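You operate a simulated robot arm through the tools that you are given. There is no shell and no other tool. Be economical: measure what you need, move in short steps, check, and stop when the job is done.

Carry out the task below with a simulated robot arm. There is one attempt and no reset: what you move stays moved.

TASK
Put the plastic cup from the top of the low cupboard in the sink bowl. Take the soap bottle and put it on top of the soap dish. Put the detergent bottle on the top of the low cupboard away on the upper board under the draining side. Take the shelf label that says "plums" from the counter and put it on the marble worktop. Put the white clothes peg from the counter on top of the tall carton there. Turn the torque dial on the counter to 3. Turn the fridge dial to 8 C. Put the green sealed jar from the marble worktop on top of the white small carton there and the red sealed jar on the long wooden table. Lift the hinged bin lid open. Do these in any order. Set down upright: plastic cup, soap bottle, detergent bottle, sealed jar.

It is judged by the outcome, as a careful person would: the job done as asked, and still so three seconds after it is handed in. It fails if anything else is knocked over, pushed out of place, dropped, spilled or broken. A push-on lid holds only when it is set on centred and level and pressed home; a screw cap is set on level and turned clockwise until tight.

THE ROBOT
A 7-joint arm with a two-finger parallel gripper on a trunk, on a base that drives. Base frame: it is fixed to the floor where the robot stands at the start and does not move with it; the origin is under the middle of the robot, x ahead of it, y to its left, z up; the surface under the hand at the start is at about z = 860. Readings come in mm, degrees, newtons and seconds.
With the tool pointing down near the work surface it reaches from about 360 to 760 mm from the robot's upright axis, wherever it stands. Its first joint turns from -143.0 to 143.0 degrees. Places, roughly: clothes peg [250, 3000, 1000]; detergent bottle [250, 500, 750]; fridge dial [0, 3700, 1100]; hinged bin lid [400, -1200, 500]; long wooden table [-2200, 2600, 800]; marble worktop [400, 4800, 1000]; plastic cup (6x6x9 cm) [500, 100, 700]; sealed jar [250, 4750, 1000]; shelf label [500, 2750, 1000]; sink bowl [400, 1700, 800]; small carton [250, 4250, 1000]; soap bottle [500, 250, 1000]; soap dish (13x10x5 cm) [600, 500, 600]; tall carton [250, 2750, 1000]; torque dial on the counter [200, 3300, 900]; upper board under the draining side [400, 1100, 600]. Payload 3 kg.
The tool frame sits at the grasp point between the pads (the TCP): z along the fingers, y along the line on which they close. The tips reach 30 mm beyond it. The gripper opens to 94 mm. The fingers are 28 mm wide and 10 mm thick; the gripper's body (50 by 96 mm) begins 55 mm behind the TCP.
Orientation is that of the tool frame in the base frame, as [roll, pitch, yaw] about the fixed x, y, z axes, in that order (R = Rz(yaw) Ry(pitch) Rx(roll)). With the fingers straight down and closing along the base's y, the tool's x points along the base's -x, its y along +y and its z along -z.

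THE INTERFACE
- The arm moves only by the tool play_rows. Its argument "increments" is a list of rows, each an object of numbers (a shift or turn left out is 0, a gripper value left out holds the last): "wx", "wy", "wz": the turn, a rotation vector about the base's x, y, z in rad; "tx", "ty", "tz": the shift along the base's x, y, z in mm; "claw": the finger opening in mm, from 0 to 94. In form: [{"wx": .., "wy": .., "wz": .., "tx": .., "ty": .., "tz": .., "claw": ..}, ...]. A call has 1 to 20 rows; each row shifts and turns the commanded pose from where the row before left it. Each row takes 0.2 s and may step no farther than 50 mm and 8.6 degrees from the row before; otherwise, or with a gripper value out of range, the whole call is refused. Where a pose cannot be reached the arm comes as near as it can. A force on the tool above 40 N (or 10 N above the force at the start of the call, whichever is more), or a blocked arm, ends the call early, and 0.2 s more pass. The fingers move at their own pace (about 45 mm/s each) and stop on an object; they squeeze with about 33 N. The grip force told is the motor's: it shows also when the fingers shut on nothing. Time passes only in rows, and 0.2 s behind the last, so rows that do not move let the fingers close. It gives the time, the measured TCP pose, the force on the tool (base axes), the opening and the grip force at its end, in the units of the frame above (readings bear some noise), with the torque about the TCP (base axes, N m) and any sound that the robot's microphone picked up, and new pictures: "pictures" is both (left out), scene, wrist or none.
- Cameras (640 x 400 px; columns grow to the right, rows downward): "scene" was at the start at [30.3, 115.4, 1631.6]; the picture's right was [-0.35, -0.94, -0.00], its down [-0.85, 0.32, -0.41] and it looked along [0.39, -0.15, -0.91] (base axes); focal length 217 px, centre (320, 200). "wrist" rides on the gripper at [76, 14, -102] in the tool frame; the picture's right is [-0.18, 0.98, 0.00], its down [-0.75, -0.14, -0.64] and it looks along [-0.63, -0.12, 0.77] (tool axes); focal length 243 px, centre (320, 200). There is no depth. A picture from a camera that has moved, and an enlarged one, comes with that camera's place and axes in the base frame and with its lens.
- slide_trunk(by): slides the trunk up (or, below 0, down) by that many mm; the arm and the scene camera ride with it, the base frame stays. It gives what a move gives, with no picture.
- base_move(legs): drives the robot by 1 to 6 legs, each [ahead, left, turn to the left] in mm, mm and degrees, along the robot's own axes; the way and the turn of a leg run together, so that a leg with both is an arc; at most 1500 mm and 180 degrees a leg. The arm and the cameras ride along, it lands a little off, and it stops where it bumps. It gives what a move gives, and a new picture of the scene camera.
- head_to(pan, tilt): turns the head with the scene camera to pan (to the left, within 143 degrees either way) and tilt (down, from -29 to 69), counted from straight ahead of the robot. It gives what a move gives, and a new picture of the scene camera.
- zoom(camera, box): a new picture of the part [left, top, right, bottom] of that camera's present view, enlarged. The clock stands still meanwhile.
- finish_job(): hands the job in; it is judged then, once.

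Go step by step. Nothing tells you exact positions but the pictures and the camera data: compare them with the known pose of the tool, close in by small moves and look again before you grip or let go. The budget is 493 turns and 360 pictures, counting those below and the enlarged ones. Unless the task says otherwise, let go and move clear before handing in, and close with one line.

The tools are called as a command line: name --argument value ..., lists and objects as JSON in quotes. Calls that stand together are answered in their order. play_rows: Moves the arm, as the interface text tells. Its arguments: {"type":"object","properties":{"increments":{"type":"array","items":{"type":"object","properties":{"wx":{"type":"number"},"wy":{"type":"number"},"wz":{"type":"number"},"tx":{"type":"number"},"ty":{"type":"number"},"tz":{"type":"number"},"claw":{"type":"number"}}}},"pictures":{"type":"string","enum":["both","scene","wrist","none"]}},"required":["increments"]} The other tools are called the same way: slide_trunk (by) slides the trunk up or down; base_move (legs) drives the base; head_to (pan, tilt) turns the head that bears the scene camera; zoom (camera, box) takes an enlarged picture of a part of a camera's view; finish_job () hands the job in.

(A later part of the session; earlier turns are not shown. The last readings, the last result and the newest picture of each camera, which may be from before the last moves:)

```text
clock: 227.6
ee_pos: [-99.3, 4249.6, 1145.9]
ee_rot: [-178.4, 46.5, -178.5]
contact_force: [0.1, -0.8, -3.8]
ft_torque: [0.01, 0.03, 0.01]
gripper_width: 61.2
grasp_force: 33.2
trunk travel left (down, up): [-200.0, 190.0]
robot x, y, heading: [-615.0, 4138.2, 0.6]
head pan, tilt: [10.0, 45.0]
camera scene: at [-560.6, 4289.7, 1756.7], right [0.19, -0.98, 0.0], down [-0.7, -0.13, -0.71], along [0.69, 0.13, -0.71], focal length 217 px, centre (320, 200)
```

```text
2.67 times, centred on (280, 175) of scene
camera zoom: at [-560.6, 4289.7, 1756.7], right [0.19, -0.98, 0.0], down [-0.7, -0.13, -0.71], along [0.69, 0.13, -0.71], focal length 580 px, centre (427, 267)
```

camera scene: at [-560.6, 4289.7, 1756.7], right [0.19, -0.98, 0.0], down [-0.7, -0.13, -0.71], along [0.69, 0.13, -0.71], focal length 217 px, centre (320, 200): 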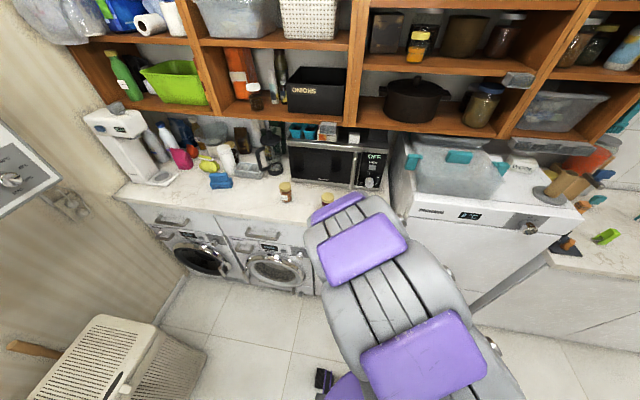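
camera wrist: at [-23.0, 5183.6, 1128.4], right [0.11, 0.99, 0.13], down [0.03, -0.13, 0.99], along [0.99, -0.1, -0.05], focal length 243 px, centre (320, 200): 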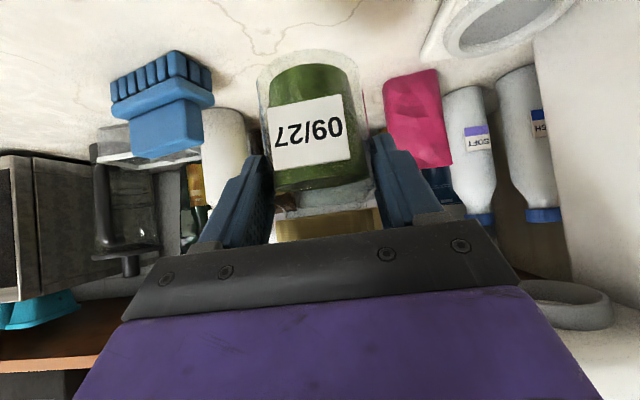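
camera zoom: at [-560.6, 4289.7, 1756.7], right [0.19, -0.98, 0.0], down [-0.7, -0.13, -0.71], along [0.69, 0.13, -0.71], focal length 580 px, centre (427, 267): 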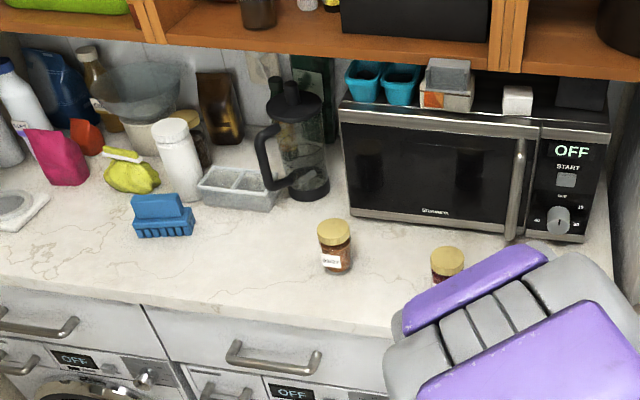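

base_move --legs '[[110, -20, -0.5]]'

play_rows --increments '[{"tx": 30, "ty": -15}, {"tx": 30, "ty": -15}, {"tx": 30, "ty": -10}, {"tz": 0}, {"tz": 0}, {"tz": 0}]'

```text
clock: 228.8
ee_pos: [12.6, 4239.7, 1143.2]
ee_rot: [-177.6, 46.5, -178.3]
contact_force: [0.1, 0.0, -3.7]
ft_torque: [-0.05, 0.04, -0.01]
gripper_width: 61.3
grasp_force: 33.0
trunk travel left (down, up): [-200.0, 190.0]
robot x, y, heading: [-503.1, 4116.6, 0.3]
head pan, tilt: [10.0, 45.0]
camera scene: at [-447.8, 4286.0, 1755.4], right [0.18, -0.98, 0.01], down [-0.7, -0.13, -0.7], along [0.69, 0.12, -0.71], focal length 217 px, centre (320, 200)
```

scene: 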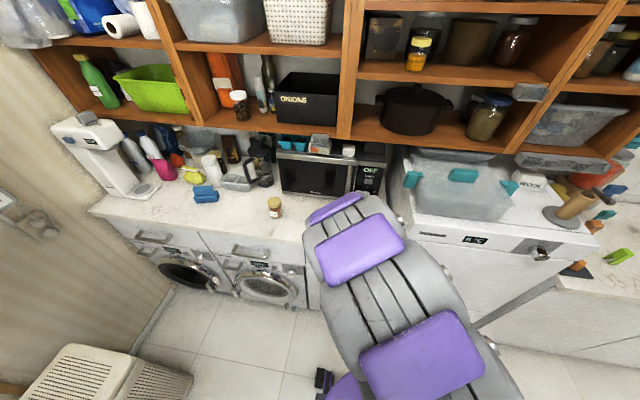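

```text
clock: 230.2
ee_pos: [99.6, 4189.3, 1145.7]
ee_rot: [-178.3, 46.6, -178.8]
contact_force: [0.5, 0.7, -3.8]
ft_torque: [0.0, 0.06, 0.02]
gripper_width: 61.2
grasp_force: 33.1
trunk travel left (down, up): [-200.0, 190.0]
robot x, y, heading: [-505.2, 4118.6, 0.4]
head pan, tilt: [10.0, 45.0]
camera scene: at [-449.0, 4271.0, 1756.8], right [0.18, -0.98, 0.0], down [-0.7, -0.13, -0.71], along [0.69, 0.13, -0.71], focal length 217 px, centre (320, 200)
camera wrist: at [-27.7, 4202.3, 1161.3], right [0.13, 0.99, 0.11], down [0.05, -0.12, 0.99], along [0.99, -0.12, -0.07], focal length 243 px, centre (320, 200)
```

scene: 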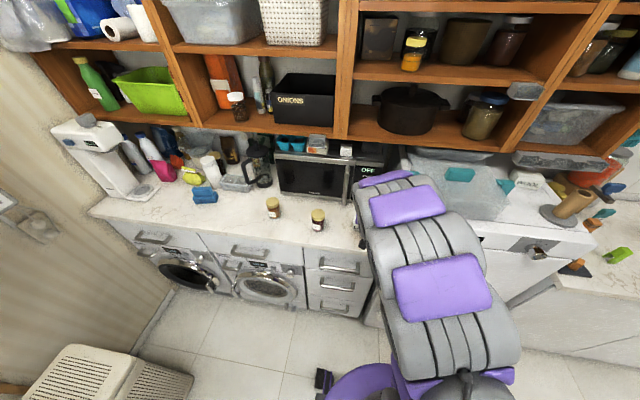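
wrist: 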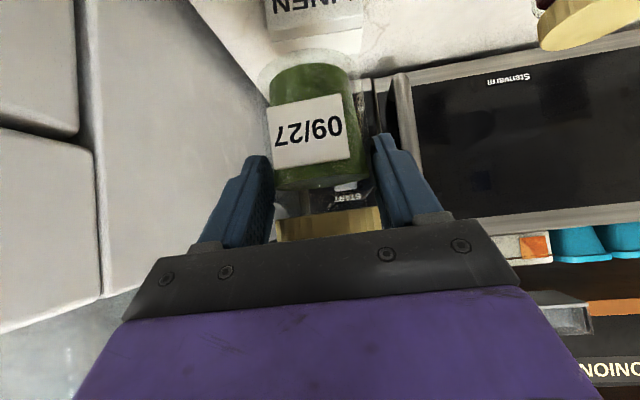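

play_rows --increments '[{"tx": -30, "tz": 30}, {"tx": -30, "tz": 30}, {"wy": 0.1}, {"wy": 0.1}, {"tz": 0}, {"tz": 0}]' --pictures "wrist"

```text
clock: 231.6
ee_pos: [40.9, 4193.0, 1205.9]
ee_rot: [-178.5, 35.3, -178.9]
contact_force: [0.2, 0.3, -4.1]
ft_torque: [0.05, 0.03, 0.03]
gripper_width: 60.8
grasp_force: 33.6
trunk travel left (down, up): [-200.0, 190.0]
robot x, y, heading: [-502.9, 4118.5, 0.4]
head pan, tilt: [10.0, 45.0]
camera wrist: at [-80.8, 4205.7, 1246.0], right [0.15, 0.99, 0.09], down [0.25, -0.12, 0.96], along [0.96, -0.12, -0.26], focal length 243 px, centre (320, 200)
```

wrist: 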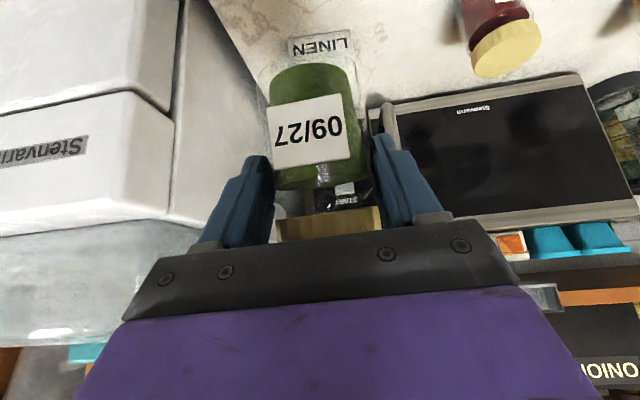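

play_rows --increments '[{"wy": -0.1}, {"wy": -0.1}, {"tx": 30, "tz": -10}, {"tx": 30, "tz": -10}, {"tx": 30, "tz": -10}, {"tx": 30, "ty": -7, "tz": -10}, {"tx": 30, "tz": -10}, {"tz": 0}, {"tz": 0}, {"tz": 0}]'

zoom --camera "scene" --box '[300, 130, 420, 205]'

```text
clock: 233.8
ee_pos: [190.2, 4184.8, 1156.1]
ee_rot: [-178.2, 46.7, -178.7]
contact_force: [-0.7, -0.3, -3.5]
ft_torque: [0.02, 0.05, -0.05]
gripper_width: 60.9
grasp_force: 32.9
trunk travel left (down, up): [-200.0, 190.0]
robot x, y, heading: [-503.1, 4118.8, -0.0]
head pan, tilt: [10.0, 45.0]
camera scene: at [-448.4, 4274.8, 1756.6], right [0.18, -0.98, 0.0], down [-0.7, -0.13, -0.71], along [0.69, 0.12, -0.71], focal length 217 px, centre (320, 200)
camera wrist: at [62.9, 4199.5, 1171.6], right [0.13, 0.99, 0.11], down [0.05, -0.12, 0.99], along [0.99, -0.12, -0.06], focal length 243 px, centre (320, 200)
```

scene: 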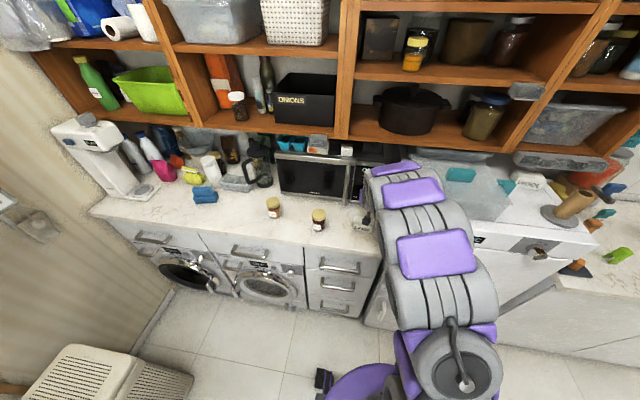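
wrist: 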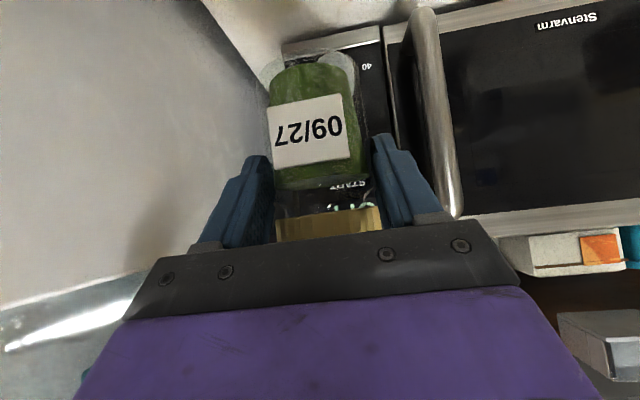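

```text
5.33 times, centred on (360, 168) of scene
camera zoom: at [-448.4, 4274.8, 1756.6], right [0.18, -0.98, 0.0], down [-0.7, -0.13, -0.71], along [0.69, 0.12, -0.71], focal length 1160 px, centre (107, 373)
```

zoom: 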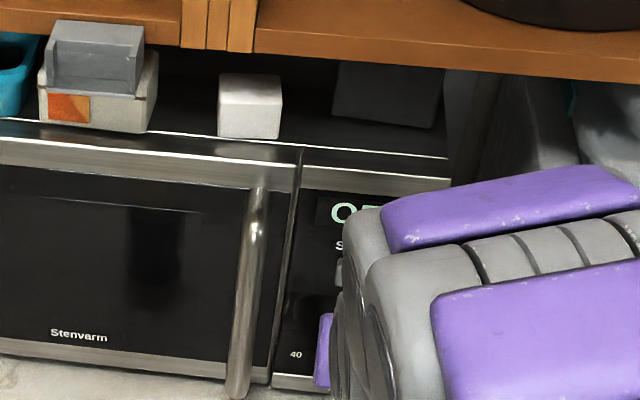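

zoom --camera "scene" --box '[330, 190, 410, 240]'

```text
8.00 times, centred on (370, 215) of scene
camera zoom: at [-448.4, 4274.8, 1756.6], right [0.18, -0.98, 0.0], down [-0.7, -0.13, -0.71], along [0.69, 0.12, -0.71], focal length 1740 px, centre (-80, 80)
```

zoom: 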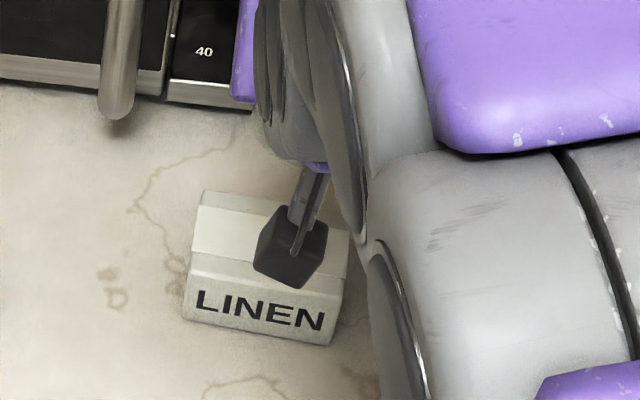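

play_rows --increments '[{"tx": 14, "ty": 4, "tz": -20}, {"tz": -30}, {"tz": -25}, {"tz": -10}, {"tz": 0}, {"tz": 0}, {"tz": 0}]' --pictures "wrist"

zoom --camera "scene" --box '[330, 190, 410, 240]'

```text
clock: 235.4
ee_pos: [204.5, 4190.7, 1070.4]
ee_rot: [-178.1, 46.8, -178.8]
contact_force: [-1.0, 0.0, -4.2]
ft_torque: [-0.01, 0.08, 0.01]
gripper_width: 60.9
grasp_force: 33.1
trunk travel left (down, up): [-200.0, 190.0]
robot x, y, heading: [-502.4, 4115.4, 0.1]
head pan, tilt: [10.0, 45.0]
camera wrist: at [76.1, 4204.0, 1086.5], right [0.13, 0.99, 0.11], down [0.05, -0.12, 0.99], along [0.99, -0.12, -0.06], focal length 243 px, centre (320, 200)
```

wrist: 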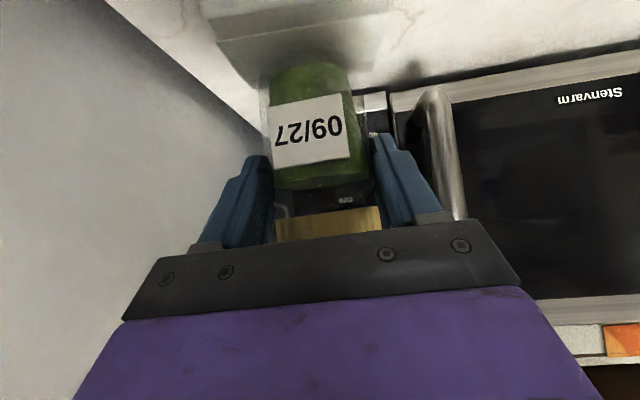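

```text
8.00 times, centred on (370, 215) of scene
camera zoom: at [-447.5, 4274.8, 1756.5], right [0.18, -0.98, 0.0], down [-0.7, -0.13, -0.7], along [0.69, 0.12, -0.71], focal length 1740 px, centre (-80, 80)
```

zoom: 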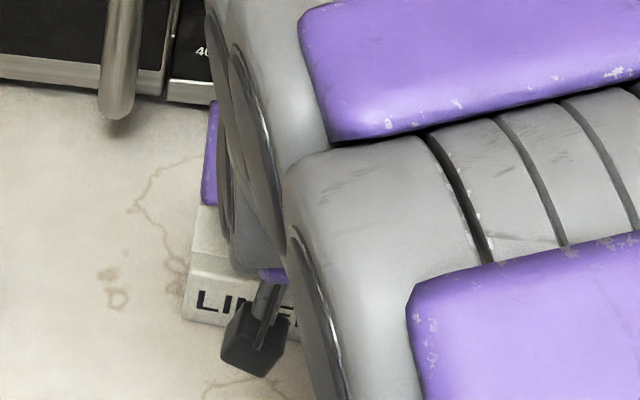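

play_rows --increments '[{"wy": -0.018, "tz": -4}, {"tz": -3}, {"tz": 0}]' --pictures "none"

play_rows --increments '[{"tz": -3}, {"tz": -2}, {"tz": 0}]' --pictures "wrist"

```text
clock: 236.2
ee_pos: [202.9, 4190.1, 1062.8]
ee_rot: [-178.2, 47.6, -178.7]
contact_force: [0.4, 0.5, -3.7]
ft_torque: [-0.02, 0.05, 0.01]
gripper_width: 61.3
grasp_force: 33.0
trunk travel left (down, up): [-200.0, 190.0]
robot x, y, heading: [-503.2, 4119.6, 0.1]
head pan, tilt: [10.0, 45.0]
```

```text
clock: 237.0
ee_pos: [202.7, 4189.6, 1062.4]
ee_rot: [-178.4, 48.1, -178.8]
contact_force: [1.7, -1.6, 25.7]
ft_torque: [0.69, -0.4, -0.07]
gripper_width: 61.3
grasp_force: 32.7
trunk travel left (down, up): [-200.0, 190.0]
robot x, y, heading: [-505.8, 4117.4, 0.4]
head pan, tilt: [10.0, 45.0]
camera wrist: at [75.9, 4203.0, 1074.5], right [0.12, 0.99, 0.12], down [0.03, -0.12, 0.99], along [0.99, -0.12, -0.04], focal length 243 px, centre (320, 200)
```

wrist: 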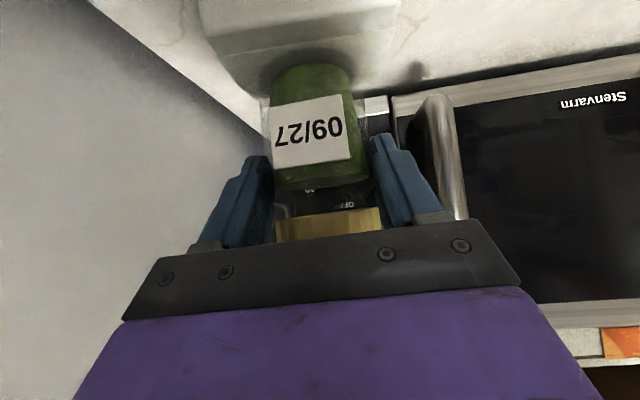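

play_rows --increments '[{"tz": 2.5, "wx": 0.01}, {"tz": 0}, {"claw": 68}, {"claw": 75}, {"claw": 82}, {"claw": 88}]' --pictures "wrist"

```text
clock: 238.4
ee_pos: [203.4, 4190.5, 1060.1]
ee_rot: [-179.1, 47.8, -179.3]
contact_force: [-0.4, 0.9, 0.3]
ft_torque: [-0.01, -0.02, -0.02]
gripper_width: 88.1
grasp_force: 0.1
trunk travel left (down, up): [-200.0, 190.0]
robot x, y, heading: [-502.5, 4117.1, 0.2]
head pan, tilt: [10.0, 45.0]
camera wrist: at [76.4, 4203.5, 1073.9], right [0.12, 0.98, 0.13], down [0.03, -0.13, 0.99], along [0.99, -0.12, -0.05], focal length 243 px, centre (320, 200)
```

wrist: 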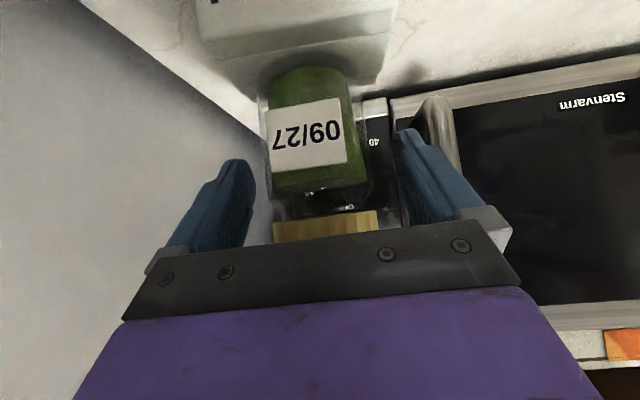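

play_rows --increments '[{"tx": -13, "tz": 15}, {"tx": -20, "tz": 22}, {"tx": -27, "tz": 30}, {"tx": -30, "tz": 30}, {"tx": -30}, {"tx": -30}, {"tz": 0}]' --pictures "wrist"

zoom --camera "scene" --box '[260, 160, 420, 260]'

```text
clock: 240.0
ee_pos: [55.9, 4188.0, 1158.4]
ee_rot: [-179.0, 47.6, -179.3]
contact_force: [-0.4, 0.1, -0.5]
ft_torque: [0.01, 0.01, -0.01]
gripper_width: 88.1
grasp_force: 0.1
trunk travel left (down, up): [-200.0, 190.0]
robot x, y, heading: [-506.3, 4120.5, 0.2]
head pan, tilt: [10.0, 45.0]
camera wrist: at [-70.8, 4201.7, 1171.9], right [0.12, 0.98, 0.12], down [0.03, -0.13, 0.99], along [0.99, -0.12, -0.05], focal length 243 px, centre (320, 200)
```

wrist: 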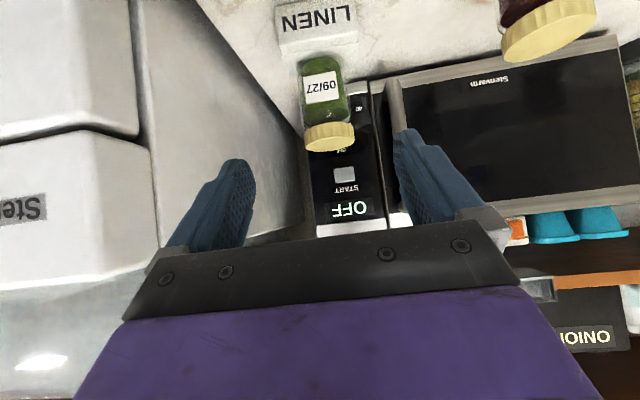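

```text
4.00 times, centred on (340, 210) of scene
camera zoom: at [-448.9, 4274.6, 1756.6], right [0.18, -0.98, 0.0], down [-0.7, -0.13, -0.71], along [0.69, 0.12, -0.71], focal length 870 px, centre (240, 160)
```

zoom: 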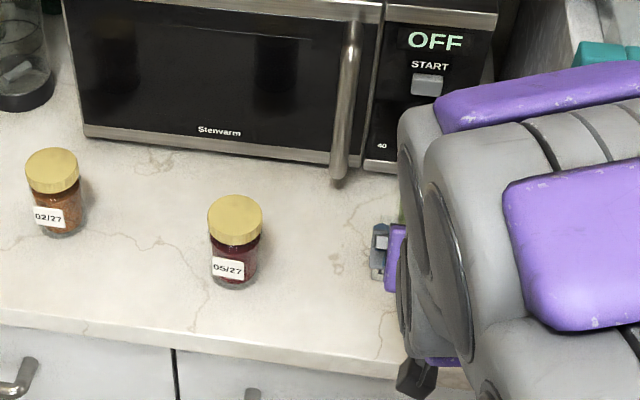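

Green jar stands on LINEN. Next the red jar (≈[165,4387]): shift base left.

base_move --legs '[[0, 210, 0]]'

play_rows --increments '[{"tz": -30}, {"tz": -30}, {"tz": 0}, {"tz": 0}, {"tz": 0}]' --pictures "wrist"

```text
clock: 241.7
ee_pos: [55.9, 4397.9, 1160.4]
ee_rot: [-179.1, 47.7, -179.4]
contact_force: [-0.4, -0.6, -0.4]
ft_torque: [-0.01, 0.0, 0.0]
gripper_width: 87.9
grasp_force: 0.1
trunk travel left (down, up): [-200.0, 190.0]
robot x, y, heading: [-506.7, 4328.1, 0.1]
head pan, tilt: [10.0, 45.0]
camera scene: at [-450.9, 4485.4, 1756.7], right [0.18, -0.98, 0.0], down [-0.7, -0.13, -0.71], along [0.69, 0.13, -0.71], focal length 217 px, centre (320, 200)
```

scene: 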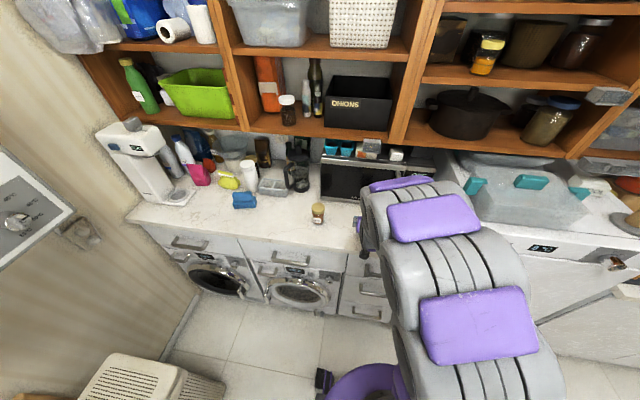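

```text
clock: 242.9
ee_pos: [55.0, 4399.3, 1101.0]
ee_rot: [-179.1, 47.7, -179.3]
contact_force: [-0.7, -0.3, 0.4]
ft_torque: [0.04, 0.0, -0.01]
gripper_width: 88.0
grasp_force: 0.0
trunk travel left (down, up): [-200.0, 190.0]
robot x, y, heading: [-506.6, 4328.6, 0.2]
head pan, tilt: [10.0, 45.0]
camera wrist: at [-72.6, 4412.8, 1113.6], right [0.12, 0.98, 0.13], down [0.03, -0.13, 0.99], along [0.99, -0.12, -0.05], focal length 243 px, centre (320, 200)
```

wrist: 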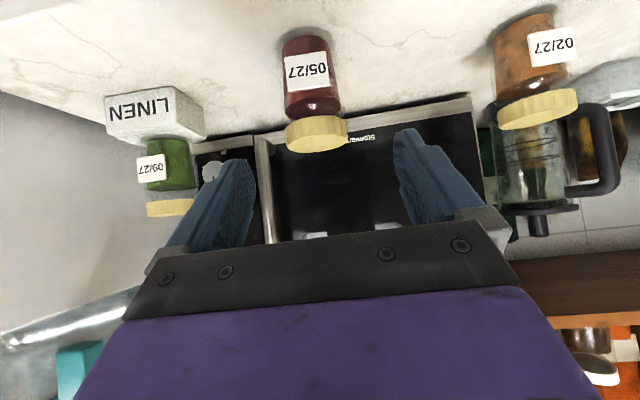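

play_rows --increments '[{"tx": 20, "tz": -15, "ty": -2}, {"tx": 20, "tz": -15}, {"tx": 20, "tz": -15}, {"tz": 0}, {"tz": 0}]' --pictures "wrist"

```text
clock: 244.1
ee_pos: [112.0, 4397.9, 1052.4]
ee_rot: [-179.1, 47.7, -179.3]
contact_force: [0.1, -0.3, 0.0]
ft_torque: [0.01, 0.01, 0.02]
gripper_width: 88.0
grasp_force: 0.1
trunk travel left (down, up): [-200.0, 190.0]
robot x, y, heading: [-505.0, 4330.1, 0.3]
head pan, tilt: [10.0, 45.0]
camera wrist: at [-14.7, 4410.8, 1067.1], right [0.12, 0.98, 0.13], down [0.03, -0.13, 0.99], along [0.99, -0.12, -0.05], focal length 243 px, centre (320, 200)
```

wrist: 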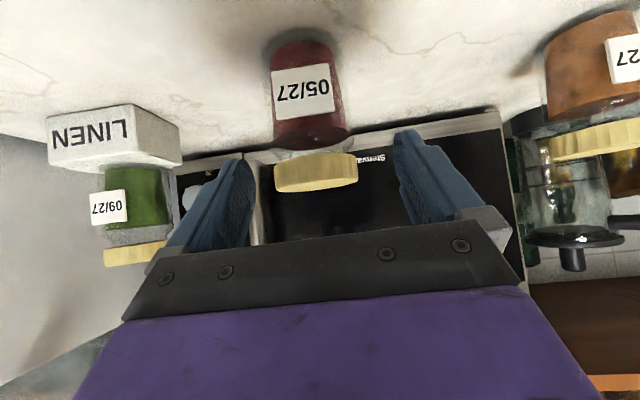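

play_rows --increments '[{"tx": 10, "tz": -9, "ty": -3}, {"tx": 10, "tz": -9}, {"tx": 9, "tz": -8}, {"tx": 8, "tz": -8}, {"tz": 0}, {"tz": 0}]' --pictures "wrist"

```text
clock: 245.5
ee_pos: [152.1, 4394.3, 1019.9]
ee_rot: [-179.0, 47.7, -179.3]
contact_force: [0.4, -0.2, 0.5]
ft_torque: [-0.03, -0.02, -0.01]
gripper_width: 88.1
grasp_force: 0.1
trunk travel left (down, up): [-200.0, 190.0]
robot x, y, heading: [-502.4, 4332.1, 0.1]
head pan, tilt: [10.0, 45.0]
camera wrist: at [23.9, 4407.0, 1033.5], right [0.12, 0.98, 0.13], down [0.03, -0.13, 0.99], along [0.99, -0.12, -0.05], focal length 243 px, centre (320, 200)
```

wrist: 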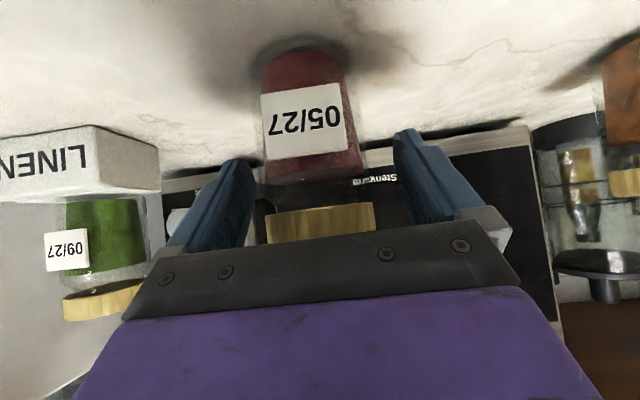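

play_rows --increments '[{"tz": -3}, {"claw": 30}, {"claw": 30}, {"claw": 30}, {"claw": 30}, {"claw": 30}, {"tz": 8}, {"tz": 15}, {"tz": 25, "tx": -10}, {"tz": 30, "tx": -20}, {"tz": 30, "tx": -20}, {"tz": 0}]' --pictures "wrist"

```text
clock: 248.1
ee_pos: [102.2, 4393.1, 1124.7]
ee_rot: [-179.1, 47.7, -179.4]
contact_force: [-0.4, -0.7, -3.8]
ft_torque: [0.02, 0.07, 0.05]
gripper_width: 61.4
grasp_force: 33.0
trunk travel left (down, up): [-200.0, 190.0]
robot x, y, heading: [-503.5, 4330.1, 0.4]
head pan, tilt: [10.0, 45.0]
camera wrist: at [-25.5, 4406.6, 1137.9], right [0.12, 0.98, 0.13], down [0.03, -0.13, 0.99], along [0.99, -0.12, -0.05], focal length 243 px, centre (320, 200)
```

wrist: 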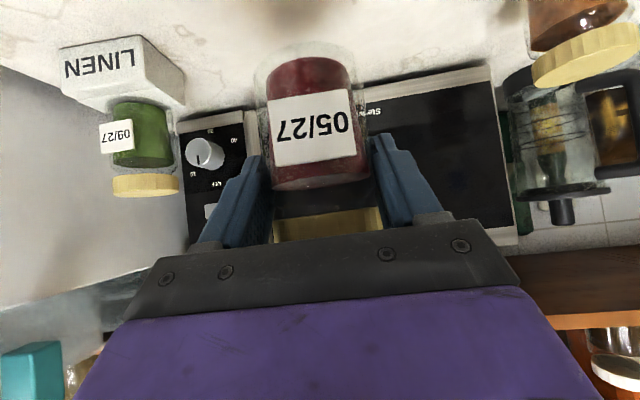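

Red jar held. Back off, turn right 90° to face along the room toward the wooden table.

base_move --legs '[[-450, 0, 0], [0, 0, -90]]'

head_to --pan -20 --tilt 25

head_to --pan 40 --tilt 30

```text
clock: 254.5
ee_pos: [-863.2, 3724.4, 1124.2]
ee_rot: [-179.1, 47.6, 93.8]
contact_force: [0.2, -0.3, -4.3]
ft_torque: [0.04, 0.02, 0.01]
gripper_width: 60.9
grasp_force: 33.2
trunk travel left (down, up): [-200.0, 190.0]
robot x, y, heading: [-960.0, 4325.9, -86.9]
head pan, tilt: [10.0, 45.0]
camera scene: at [-799.7, 4281.1, 1756.5], right [-0.97, -0.23, 0.0], down [-0.16, 0.69, -0.71], along [0.16, -0.69, -0.71], focal length 217 px, centre (320, 200)
```

scene: 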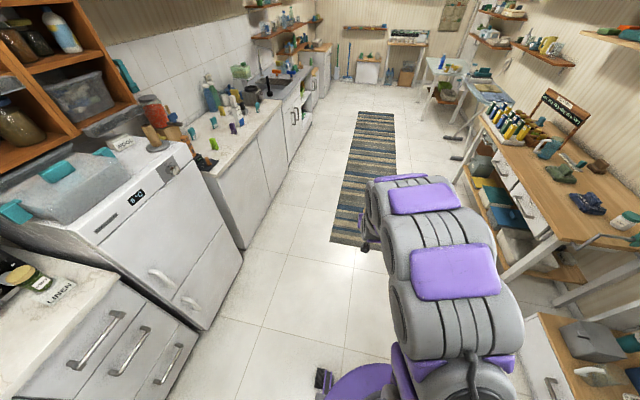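

```text
clock: 255.5
ee_pos: [-864.1, 3727.1, 1125.6]
ee_rot: [-179.1, 47.8, 93.8]
contact_force: [0.8, 0.7, -3.7]
ft_torque: [0.01, -0.02, 0.03]
gripper_width: 61.2
grasp_force: 33.0
trunk travel left (down, up): [-200.0, 190.0]
robot x, y, heading: [-961.9, 4329.3, -86.8]
head pan, tilt: [-20.0, 25.0]
camera scene: at [-844.8, 4272.0, 1787.1], right [-0.96, 0.29, 0.0], down [0.12, 0.41, -0.91], along [-0.26, -0.87, -0.42], focal length 217 px, centre (320, 200)
```

scene: 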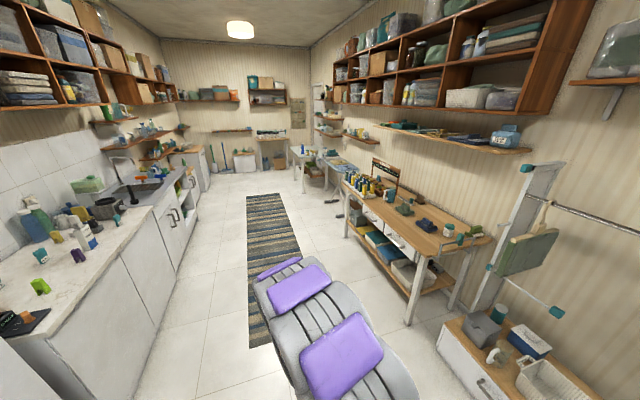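

```text
clock: 256.8
ee_pos: [-864.1, 3726.8, 1126.6]
ee_rot: [-179.1, 47.7, 93.9]
contact_force: [0.1, 0.9, -3.3]
ft_torque: [0.05, 0.0, -0.02]
gripper_width: 61.1
grasp_force: 33.2
trunk travel left (down, up): [-200.0, 190.0]
robot x, y, heading: [-961.4, 4327.7, -86.3]
head pan, tilt: [40.0, 30.0]
camera scene: at [-756.4, 4294.5, 1779.1], right [-0.73, -0.69, 0.0], down [-0.34, 0.37, -0.86], along [0.59, -0.63, -0.5], focal length 217 px, centre (320, 200)
```

scene: 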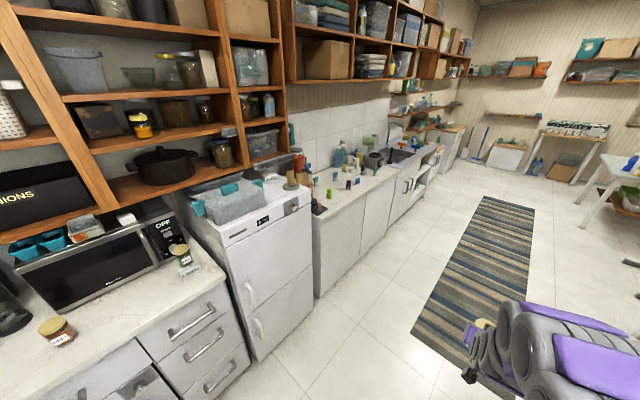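

base_move --legs '[[0, 0, -3.6], [1450, 0, 0], [0, 0, -90]]'

head_to --pan 10 --tilt 38

```text
clock: 268.2
ee_pos: [-1552.9, 2810.8, 1126.9]
ee_rot: [-179.1, 47.7, 1.7]
contact_force: [-0.6, -0.1, -2.8]
ft_torque: [-0.01, -0.05, 0.0]
gripper_width: 61.2
grasp_force: 33.0
trunk travel left (down, up): [-200.0, 190.0]
robot x, y, heading: [-952.0, 2886.4, -178.7]
head pan, tilt: [40.0, 30.0]
camera scene: at [-987.9, 2684.5, 1779.1], right [-0.66, 0.75, 0.0], down [0.38, 0.33, -0.86], along [-0.65, -0.57, -0.5], focal length 217 px, centre (320, 200)
```

scene: 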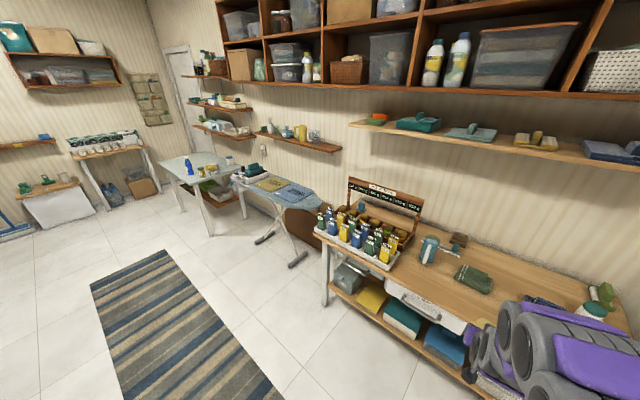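

```text
clock: 269.1
ee_pos: [-1552.2, 2810.7, 1126.9]
ee_rot: [-179.2, 47.9, 1.8]
contact_force: [-0.3, -0.2, -3.7]
ft_torque: [-0.01, -0.01, -0.01]
gripper_width: 61.1
grasp_force: 33.9
trunk travel left (down, up): [-200.0, 190.0]
robot x, y, heading: [-950.9, 2886.3, -178.6]
head pan, tilt: [10.0, 38.0]
camera scene: at [-1004.6, 2727.4, 1766.8], right [-0.2, 0.98, 0.0], down [0.61, 0.12, -0.79], along [-0.77, -0.16, -0.62], focal length 217 px, centre (320, 200)
```

scene: 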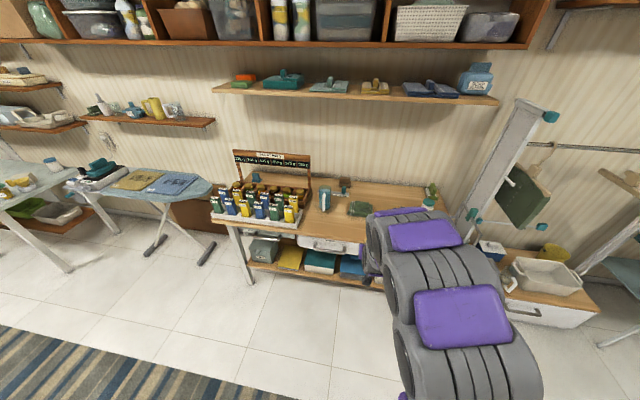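

base_move --legs '[[250, 60, -1.4]]'

play_rows --increments '[{"tz": 0}, {"tz": 0}]' --pictures "wrist"

zoom --camera "scene" --box '[200, 120, 440, 270]'

```text
clock: 271.0
ee_pos: [-1799.7, 2770.8, 1127.5]
ee_rot: [-179.4, 47.8, -0.1]
contact_force: [-0.1, 0.5, -4.0]
ft_torque: [-0.04, -0.01, 0.0]
gripper_width: 61.2
grasp_force: 33.2
trunk travel left (down, up): [-200.0, 190.0]
robot x, y, heading: [-1196.6, 2822.9, 180.0]
head pan, tilt: [10.0, 38.0]
camera scene: at [-1256.0, 2670.5, 1767.0], right [-0.17, 0.99, 0.0], down [0.61, 0.1, -0.79], along [-0.77, -0.13, -0.62], focal length 217 px, centre (320, 200)
```

scene: 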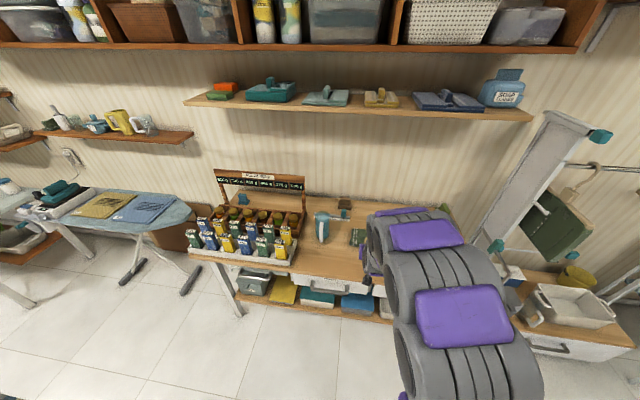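

```text
clock: 271.6
ee_pos: [-1798.9, 2768.8, 1128.0]
ee_rot: [-179.1, 48.1, 0.0]
contact_force: [0.1, 0.5, -3.9]
ft_torque: [0.02, -0.07, 0.04]
gripper_width: 61.0
grasp_force: 33.1
trunk travel left (down, up): [-200.0, 190.0]
robot x, y, heading: [-1198.5, 2823.3, 179.6]
head pan, tilt: [10.0, 38.0]
camera wrist: at [-1671.8, 2750.9, 1140.2], right [-0.13, -0.98, 0.13], down [-0.03, 0.13, 0.99], along [-0.99, 0.13, -0.04], focal length 243 px, centre (320, 200)
```

wrist: 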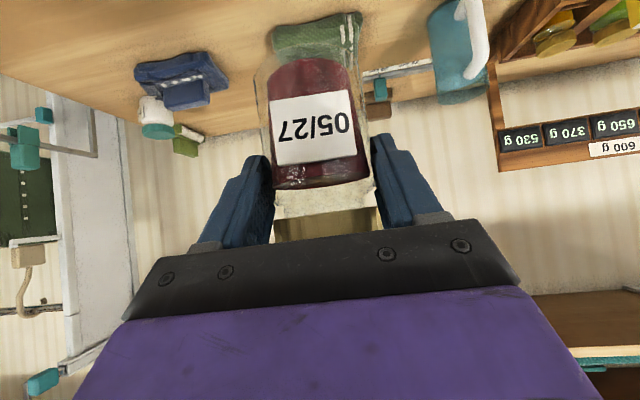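

```text
2.67 times, centred on (320, 195) of scene
camera zoom: at [-1254.6, 2666.7, 1766.7], right [-0.17, 0.99, 0.0], down [0.61, 0.11, -0.79], along [-0.78, -0.13, -0.62], focal length 580 px, centre (320, 213)
```

zoom: 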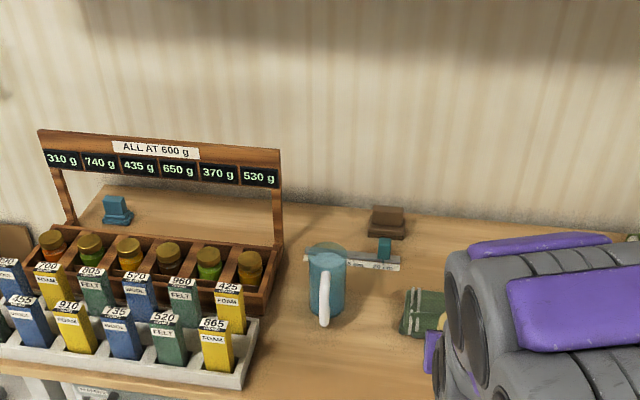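

Table top z≈800, front edge x≈-1880; free spot ≈[-1957,2690]. Drive closer and lower.

base_move --legs '[[120, 78, 0]]'

slide_trunk --by -180

play_rows --increments '[{"tx": -20}, {"tx": -16}, {"tz": 0}]' --pictures "wrist"

zoom --camera "scene" --box '[200, 150, 440, 300]'

```text
clock: 272.9
ee_pos: [-1922.3, 2704.7, 1127.6]
ee_rot: [179.8, 47.9, -0.7]
contact_force: [-0.2, 1.5, -3.8]
ft_torque: [-0.03, -0.04, 0.06]
gripper_width: 61.0
grasp_force: 32.6
trunk travel left (down, up): [-200.0, 190.0]
robot x, y, heading: [-1318.3, 2749.5, 179.9]
head pan, tilt: [10.0, 38.0]
camera scene: at [-1378.4, 2617.6, 1768.7], right [-0.17, 0.99, -0.01], down [0.61, 0.09, -0.79], along [-0.77, -0.14, -0.62], focal length 217 px, centre (320, 200)
```

scene: 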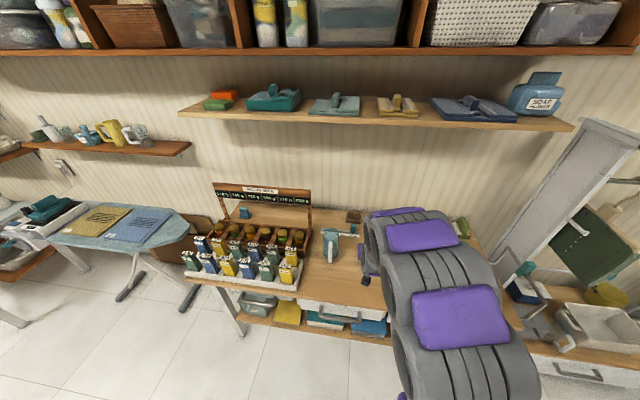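

```text
clock: 274.9
ee_pos: [-1919.0, 2684.0, 948.5]
ee_rot: [-178.8, 48.0, 0.4]
contact_force: [0.4, -1.1, -3.7]
ft_torque: [-0.02, -0.03, -0.05]
gripper_width: 61.0
grasp_force: 32.6
trunk travel left (down, up): [-20.0, 370.0]
robot x, y, heading: [-1322.9, 2750.8, 179.8]
head pan, tilt: [10.0, 38.0]
```

```text
clock: 275.7
ee_pos: [-1955.8, 2688.0, 947.0]
ee_rot: [-179.0, 48.0, 0.3]
contact_force: [0.5, 0.2, -3.6]
ft_torque: [0.0, -0.04, -0.02]
gripper_width: 61.2
grasp_force: 32.7
trunk travel left (down, up): [-20.0, 370.0]
robot x, y, heading: [-1315.6, 2747.0, 179.8]
head pan, tilt: [10.0, 38.0]
camera wrist: at [-1829.1, 2670.8, 960.0], right [-0.13, -0.98, 0.12], down [-0.02, 0.13, 0.99], along [-0.99, 0.13, -0.04], focal length 243 px, centre (320, 200)
```

wrist: 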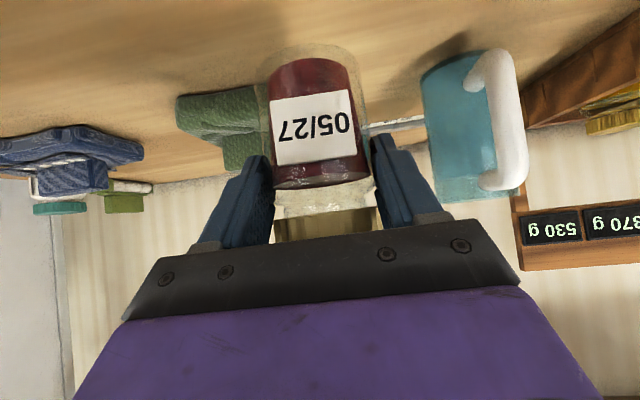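

```text
2.67 times, centred on (320, 225) of scene
camera zoom: at [-1376.5, 2585.0, 1586.0], right [-0.17, 0.99, 0.01], down [0.61, 0.11, -0.79], along [-0.77, -0.13, -0.62], focal length 580 px, centre (320, 133)
```

zoom: 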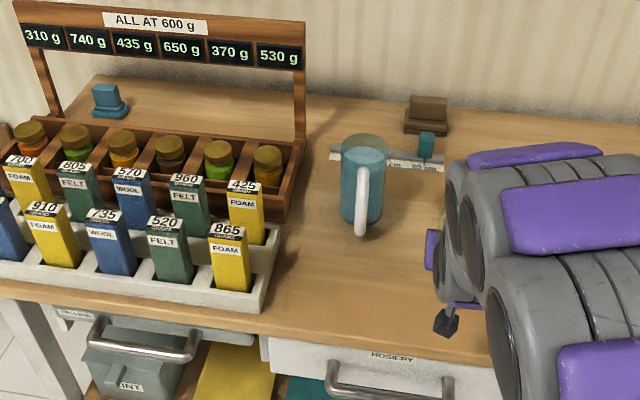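

play_rows --increments '[{"tz": -20}, {"tz": -20}, {"tz": -20}, {"tz": -10}, {"tz": 0}, {"tz": 0}]' --pictures "wrist"

```text
clock: 277.0
ee_pos: [-1958.5, 2689.7, 885.2]
ee_rot: [-179.5, 49.2, 0.1]
contact_force: [0.1, -2.8, 15.6]
ft_torque: [-0.57, -0.19, -0.05]
gripper_width: 61.4
grasp_force: 33.1
trunk travel left (down, up): [-20.0, 370.0]
robot x, y, heading: [-1318.0, 2751.8, 180.0]
head pan, tilt: [10.0, 38.0]
stopped in row 6: the force on the tool passed its limit at 41 N (the readings are from after the stop); the commanded pose is now the measured one
camera wrist: at [-1832.7, 2673.6, 895.1], right [-0.13, -0.98, 0.13], down [0.0, 0.13, 0.99], along [-0.99, 0.13, -0.02], focal length 243 px, centre (320, 200)
```

wrist: 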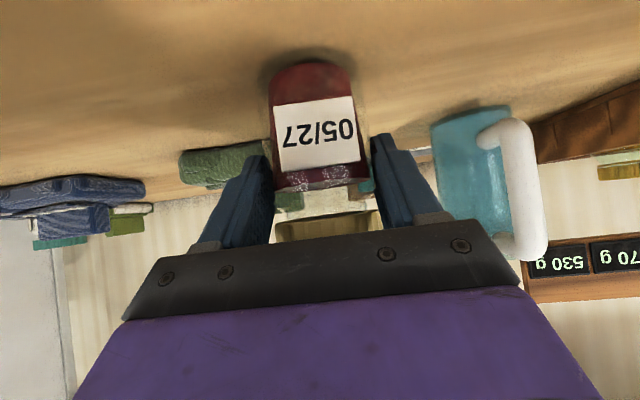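

play_rows --increments '[{"tz": 3, "wy": -0.022}, {"tz": 0}, {"tz": -1.5}, {"tz": 0}]' --pictures "none"

```text
clock: 278.0
ee_pos: [-1957.7, 2690.0, 886.6]
ee_rot: [-179.4, 47.7, 0.2]
contact_force: [-2.3, 2.4, 19.3]
ft_torque: [-0.05, 0.96, -0.08]
gripper_width: 61.0
grasp_force: 33.7
trunk travel left (down, up): [-20.0, 370.0]
robot x, y, heading: [-1319.2, 2749.5, 179.9]
head pan, tilt: [10.0, 38.0]
```

play_rows --increments '[{"tz": 1, "wy": 0.02}, {"tz": 0}]' --pictures "none"

```text
clock: 278.6
ee_pos: [-1956.8, 2690.4, 886.0]
ee_rot: [-179.3, 48.8, 0.1]
contact_force: [7.6, 2.0, 15.9]
ft_torque: [-0.43, -0.29, 0.15]
gripper_width: 61.1
grasp_force: 33.2
trunk travel left (down, up): [-20.0, 370.0]
robot x, y, heading: [-1322.2, 2748.4, 179.9]
head pan, tilt: [10.0, 38.0]
```

Nearly flat; release and retreat along the tool axis.

play_rows --increments '[{"claw": 66}, {"claw": 74}, {"claw": 82}, {"claw": 88}, {"claw": 88}, {"tx": 13, "tz": 14}, {"tx": 20, "tz": 22}, {"tx": 27, "tz": 28}, {"tx": 30, "tz": 30}, {"tx": 30, "tz": 30}, {"tz": 0}]' --pictures "wrist"

```text
clock: 281.0
ee_pos: [-1844.2, 2688.9, 1009.2]
ee_rot: [-179.2, 48.5, 0.1]
contact_force: [0.3, -0.4, 0.3]
ft_torque: [0.04, 0.0, -0.01]
gripper_width: 87.9
grasp_force: 0.0
out of reach, approached as far as the arm can: row 10
trunk travel left (down, up): [-20.0, 370.0]
robot x, y, heading: [-1319.6, 2751.1, 179.7]
head pan, tilt: [10.0, 38.0]
camera wrist: at [-1717.2, 2672.1, 1021.5], right [-0.13, -0.98, 0.13], down [-0.02, 0.13, 0.99], along [-0.99, 0.13, -0.03], focal length 243 px, centre (320, 200)
```

wrist: 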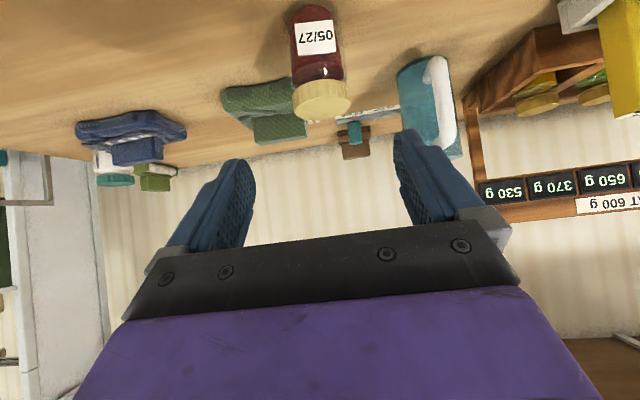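

Red jar stands on the table. Now back away, turn round and go for the PLUMS label.

base_move --legs '[[-480, 0, 0], [0, 0, 180]]'

slide_trunk --by 200

head_to --pan 10 --tilt 45

```text
clock: 291.2
ee_pos: [-309.9, 2826.4, 1009.6]
ee_rot: [-179.3, 48.6, -178.7]
contact_force: [0.7, -0.2, 0.0]
ft_torque: [0.0, 0.0, 0.02]
gripper_width: 88.2
grasp_force: 0.0
trunk travel left (down, up): [-20.0, 370.0]
robot x, y, heading: [-835.2, 2749.4, 1.4]
head pan, tilt: [10.0, 38.0]
camera scene: at [-778.4, 2909.1, 1586.9], right [0.19, -0.98, 0.0], down [-0.61, -0.12, -0.79], along [0.77, 0.15, -0.62], focal length 217 px, centre (320, 200)
```

scene: 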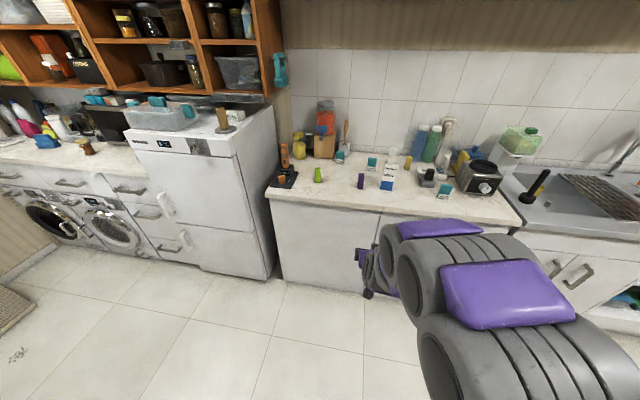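

```text
clock: 293.4
ee_pos: [-309.9, 2826.5, 1210.7]
ee_rot: [-179.2, 48.6, -178.6]
contact_force: [-0.3, -0.1, -0.3]
ft_torque: [0.01, 0.0, 0.0]
gripper_width: 88.3
grasp_force: 0.0
trunk travel left (down, up): [-220.0, 170.0]
robot x, y, heading: [-832.9, 2751.5, 1.2]
head pan, tilt: [10.0, 38.0]
```

```text
clock: 294.1
ee_pos: [-310.9, 2827.4, 1211.0]
ee_rot: [-179.3, 48.6, -178.5]
contact_force: [0.2, 0.1, 0.0]
ft_torque: [0.05, 0.05, 0.0]
gripper_width: 88.0
grasp_force: 0.1
trunk travel left (down, up): [-220.0, 170.0]
robot x, y, heading: [-831.6, 2749.4, 1.2]
head pan, tilt: [10.0, 45.0]
camera scene: at [-783.0, 2908.3, 1776.7], right [0.19, -0.98, 0.0], down [-0.69, -0.14, -0.71], along [0.69, 0.14, -0.71], focal length 217 px, centre (320, 200)
```

scene: 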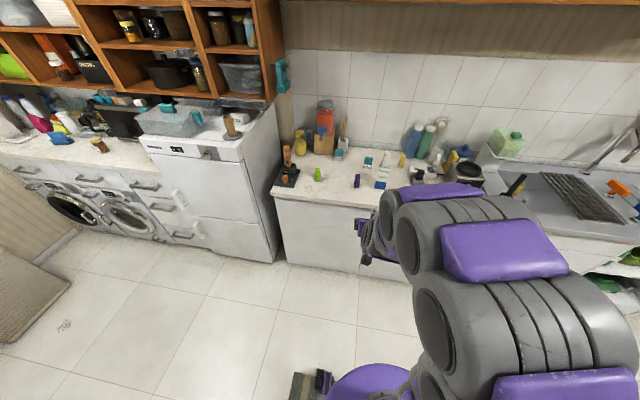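

base_move --legs '[[0, 200, -1.2], [560, 0, 0]]'

play_rows --increments '[{"wy": 0.12}, {"wy": 0.12}, {"tx": 30, "tz": -40, "ty": 0}, {"tx": 30, "tz": -40}, {"tz": -40}, {"tz": 0}]' --pictures "wrist"

```text
clock: 298.5
ee_pos: [255.5, 3014.9, 1209.7]
ee_rot: [-179.0, 48.6, -179.7]
contact_force: [-0.7, 1.3, 0.0]
ft_torque: [0.0, 0.0, -0.02]
gripper_width: 88.1
grasp_force: 0.1
trunk travel left (down, up): [-220.0, 170.0]
robot x, y, heading: [-272.3, 2947.4, -0.4]
head pan, tilt: [10.0, 45.0]
camera scene: at [-215.7, 3111.7, 1776.1], right [0.17, -0.99, 0.0], down [-0.7, -0.12, -0.71], along [0.7, 0.12, -0.71], focal length 217 px, centre (320, 200)
```

scene: 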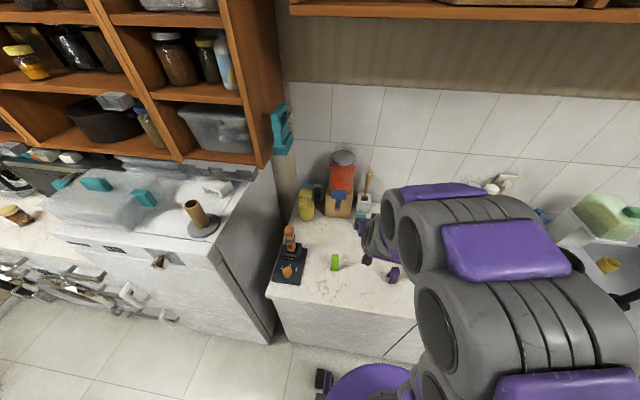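

```text
clock: 299.9
ee_pos: [313.7, 3009.4, 1092.5]
ee_rot: [-179.3, 34.9, -180.0]
contact_force: [0.7, 0.5, 0.3]
ft_torque: [0.02, 0.03, 0.01]
gripper_width: 88.0
grasp_force: 0.1
trunk travel left (down, up): [-220.0, 170.0]
robot x, y, heading: [-267.5, 2950.6, -0.2]
head pan, tilt: [10.0, 45.0]
camera wrist: at [192.3, 3023.8, 1133.4], right [0.16, 0.98, 0.1], down [0.25, -0.13, 0.96], along [0.96, -0.13, -0.27], focal length 243 px, centre (320, 200)
```

wrist: 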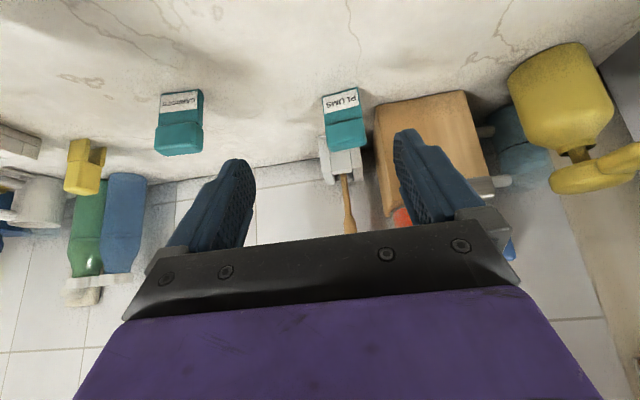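

play_rows --increments '[{"tx": 32, "ty": 5, "tz": -20, "claw": 72}, {"tx": 32, "ty": 5, "tz": -20}, {"tx": 32, "ty": 5, "tz": -20}, {"tx": 32, "ty": 4, "tz": -22}, {"tx": 32, "tz": -22}, {"tz": 0}, {"tz": 0}]' --pictures "wrist"

```text
clock: 301.5
ee_pos: [475.3, 3027.4, 985.9]
ee_rot: [-179.3, 34.9, 180.0]
contact_force: [-0.2, 0.1, 0.6]
ft_torque: [-0.03, 0.01, 0.0]
gripper_width: 71.9
grasp_force: 0.0
trunk travel left (down, up): [-220.0, 170.0]
robot x, y, heading: [-274.0, 2950.6, -0.7]
head pan, tilt: [10.0, 45.0]
camera wrist: at [352.7, 3043.0, 1028.0], right [0.16, 0.98, 0.09], down [0.25, -0.13, 0.96], along [0.95, -0.13, -0.27], focal length 243 px, centre (320, 200)
```

wrist: 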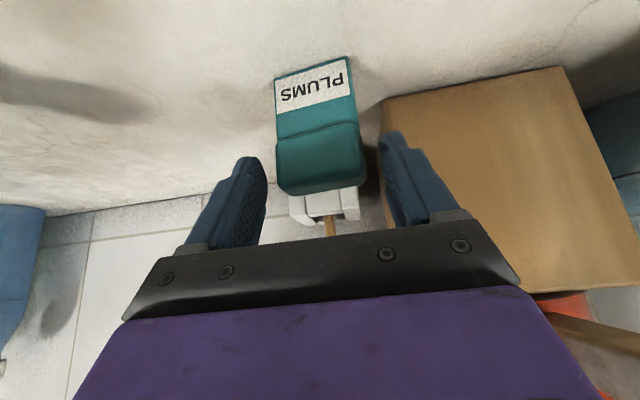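

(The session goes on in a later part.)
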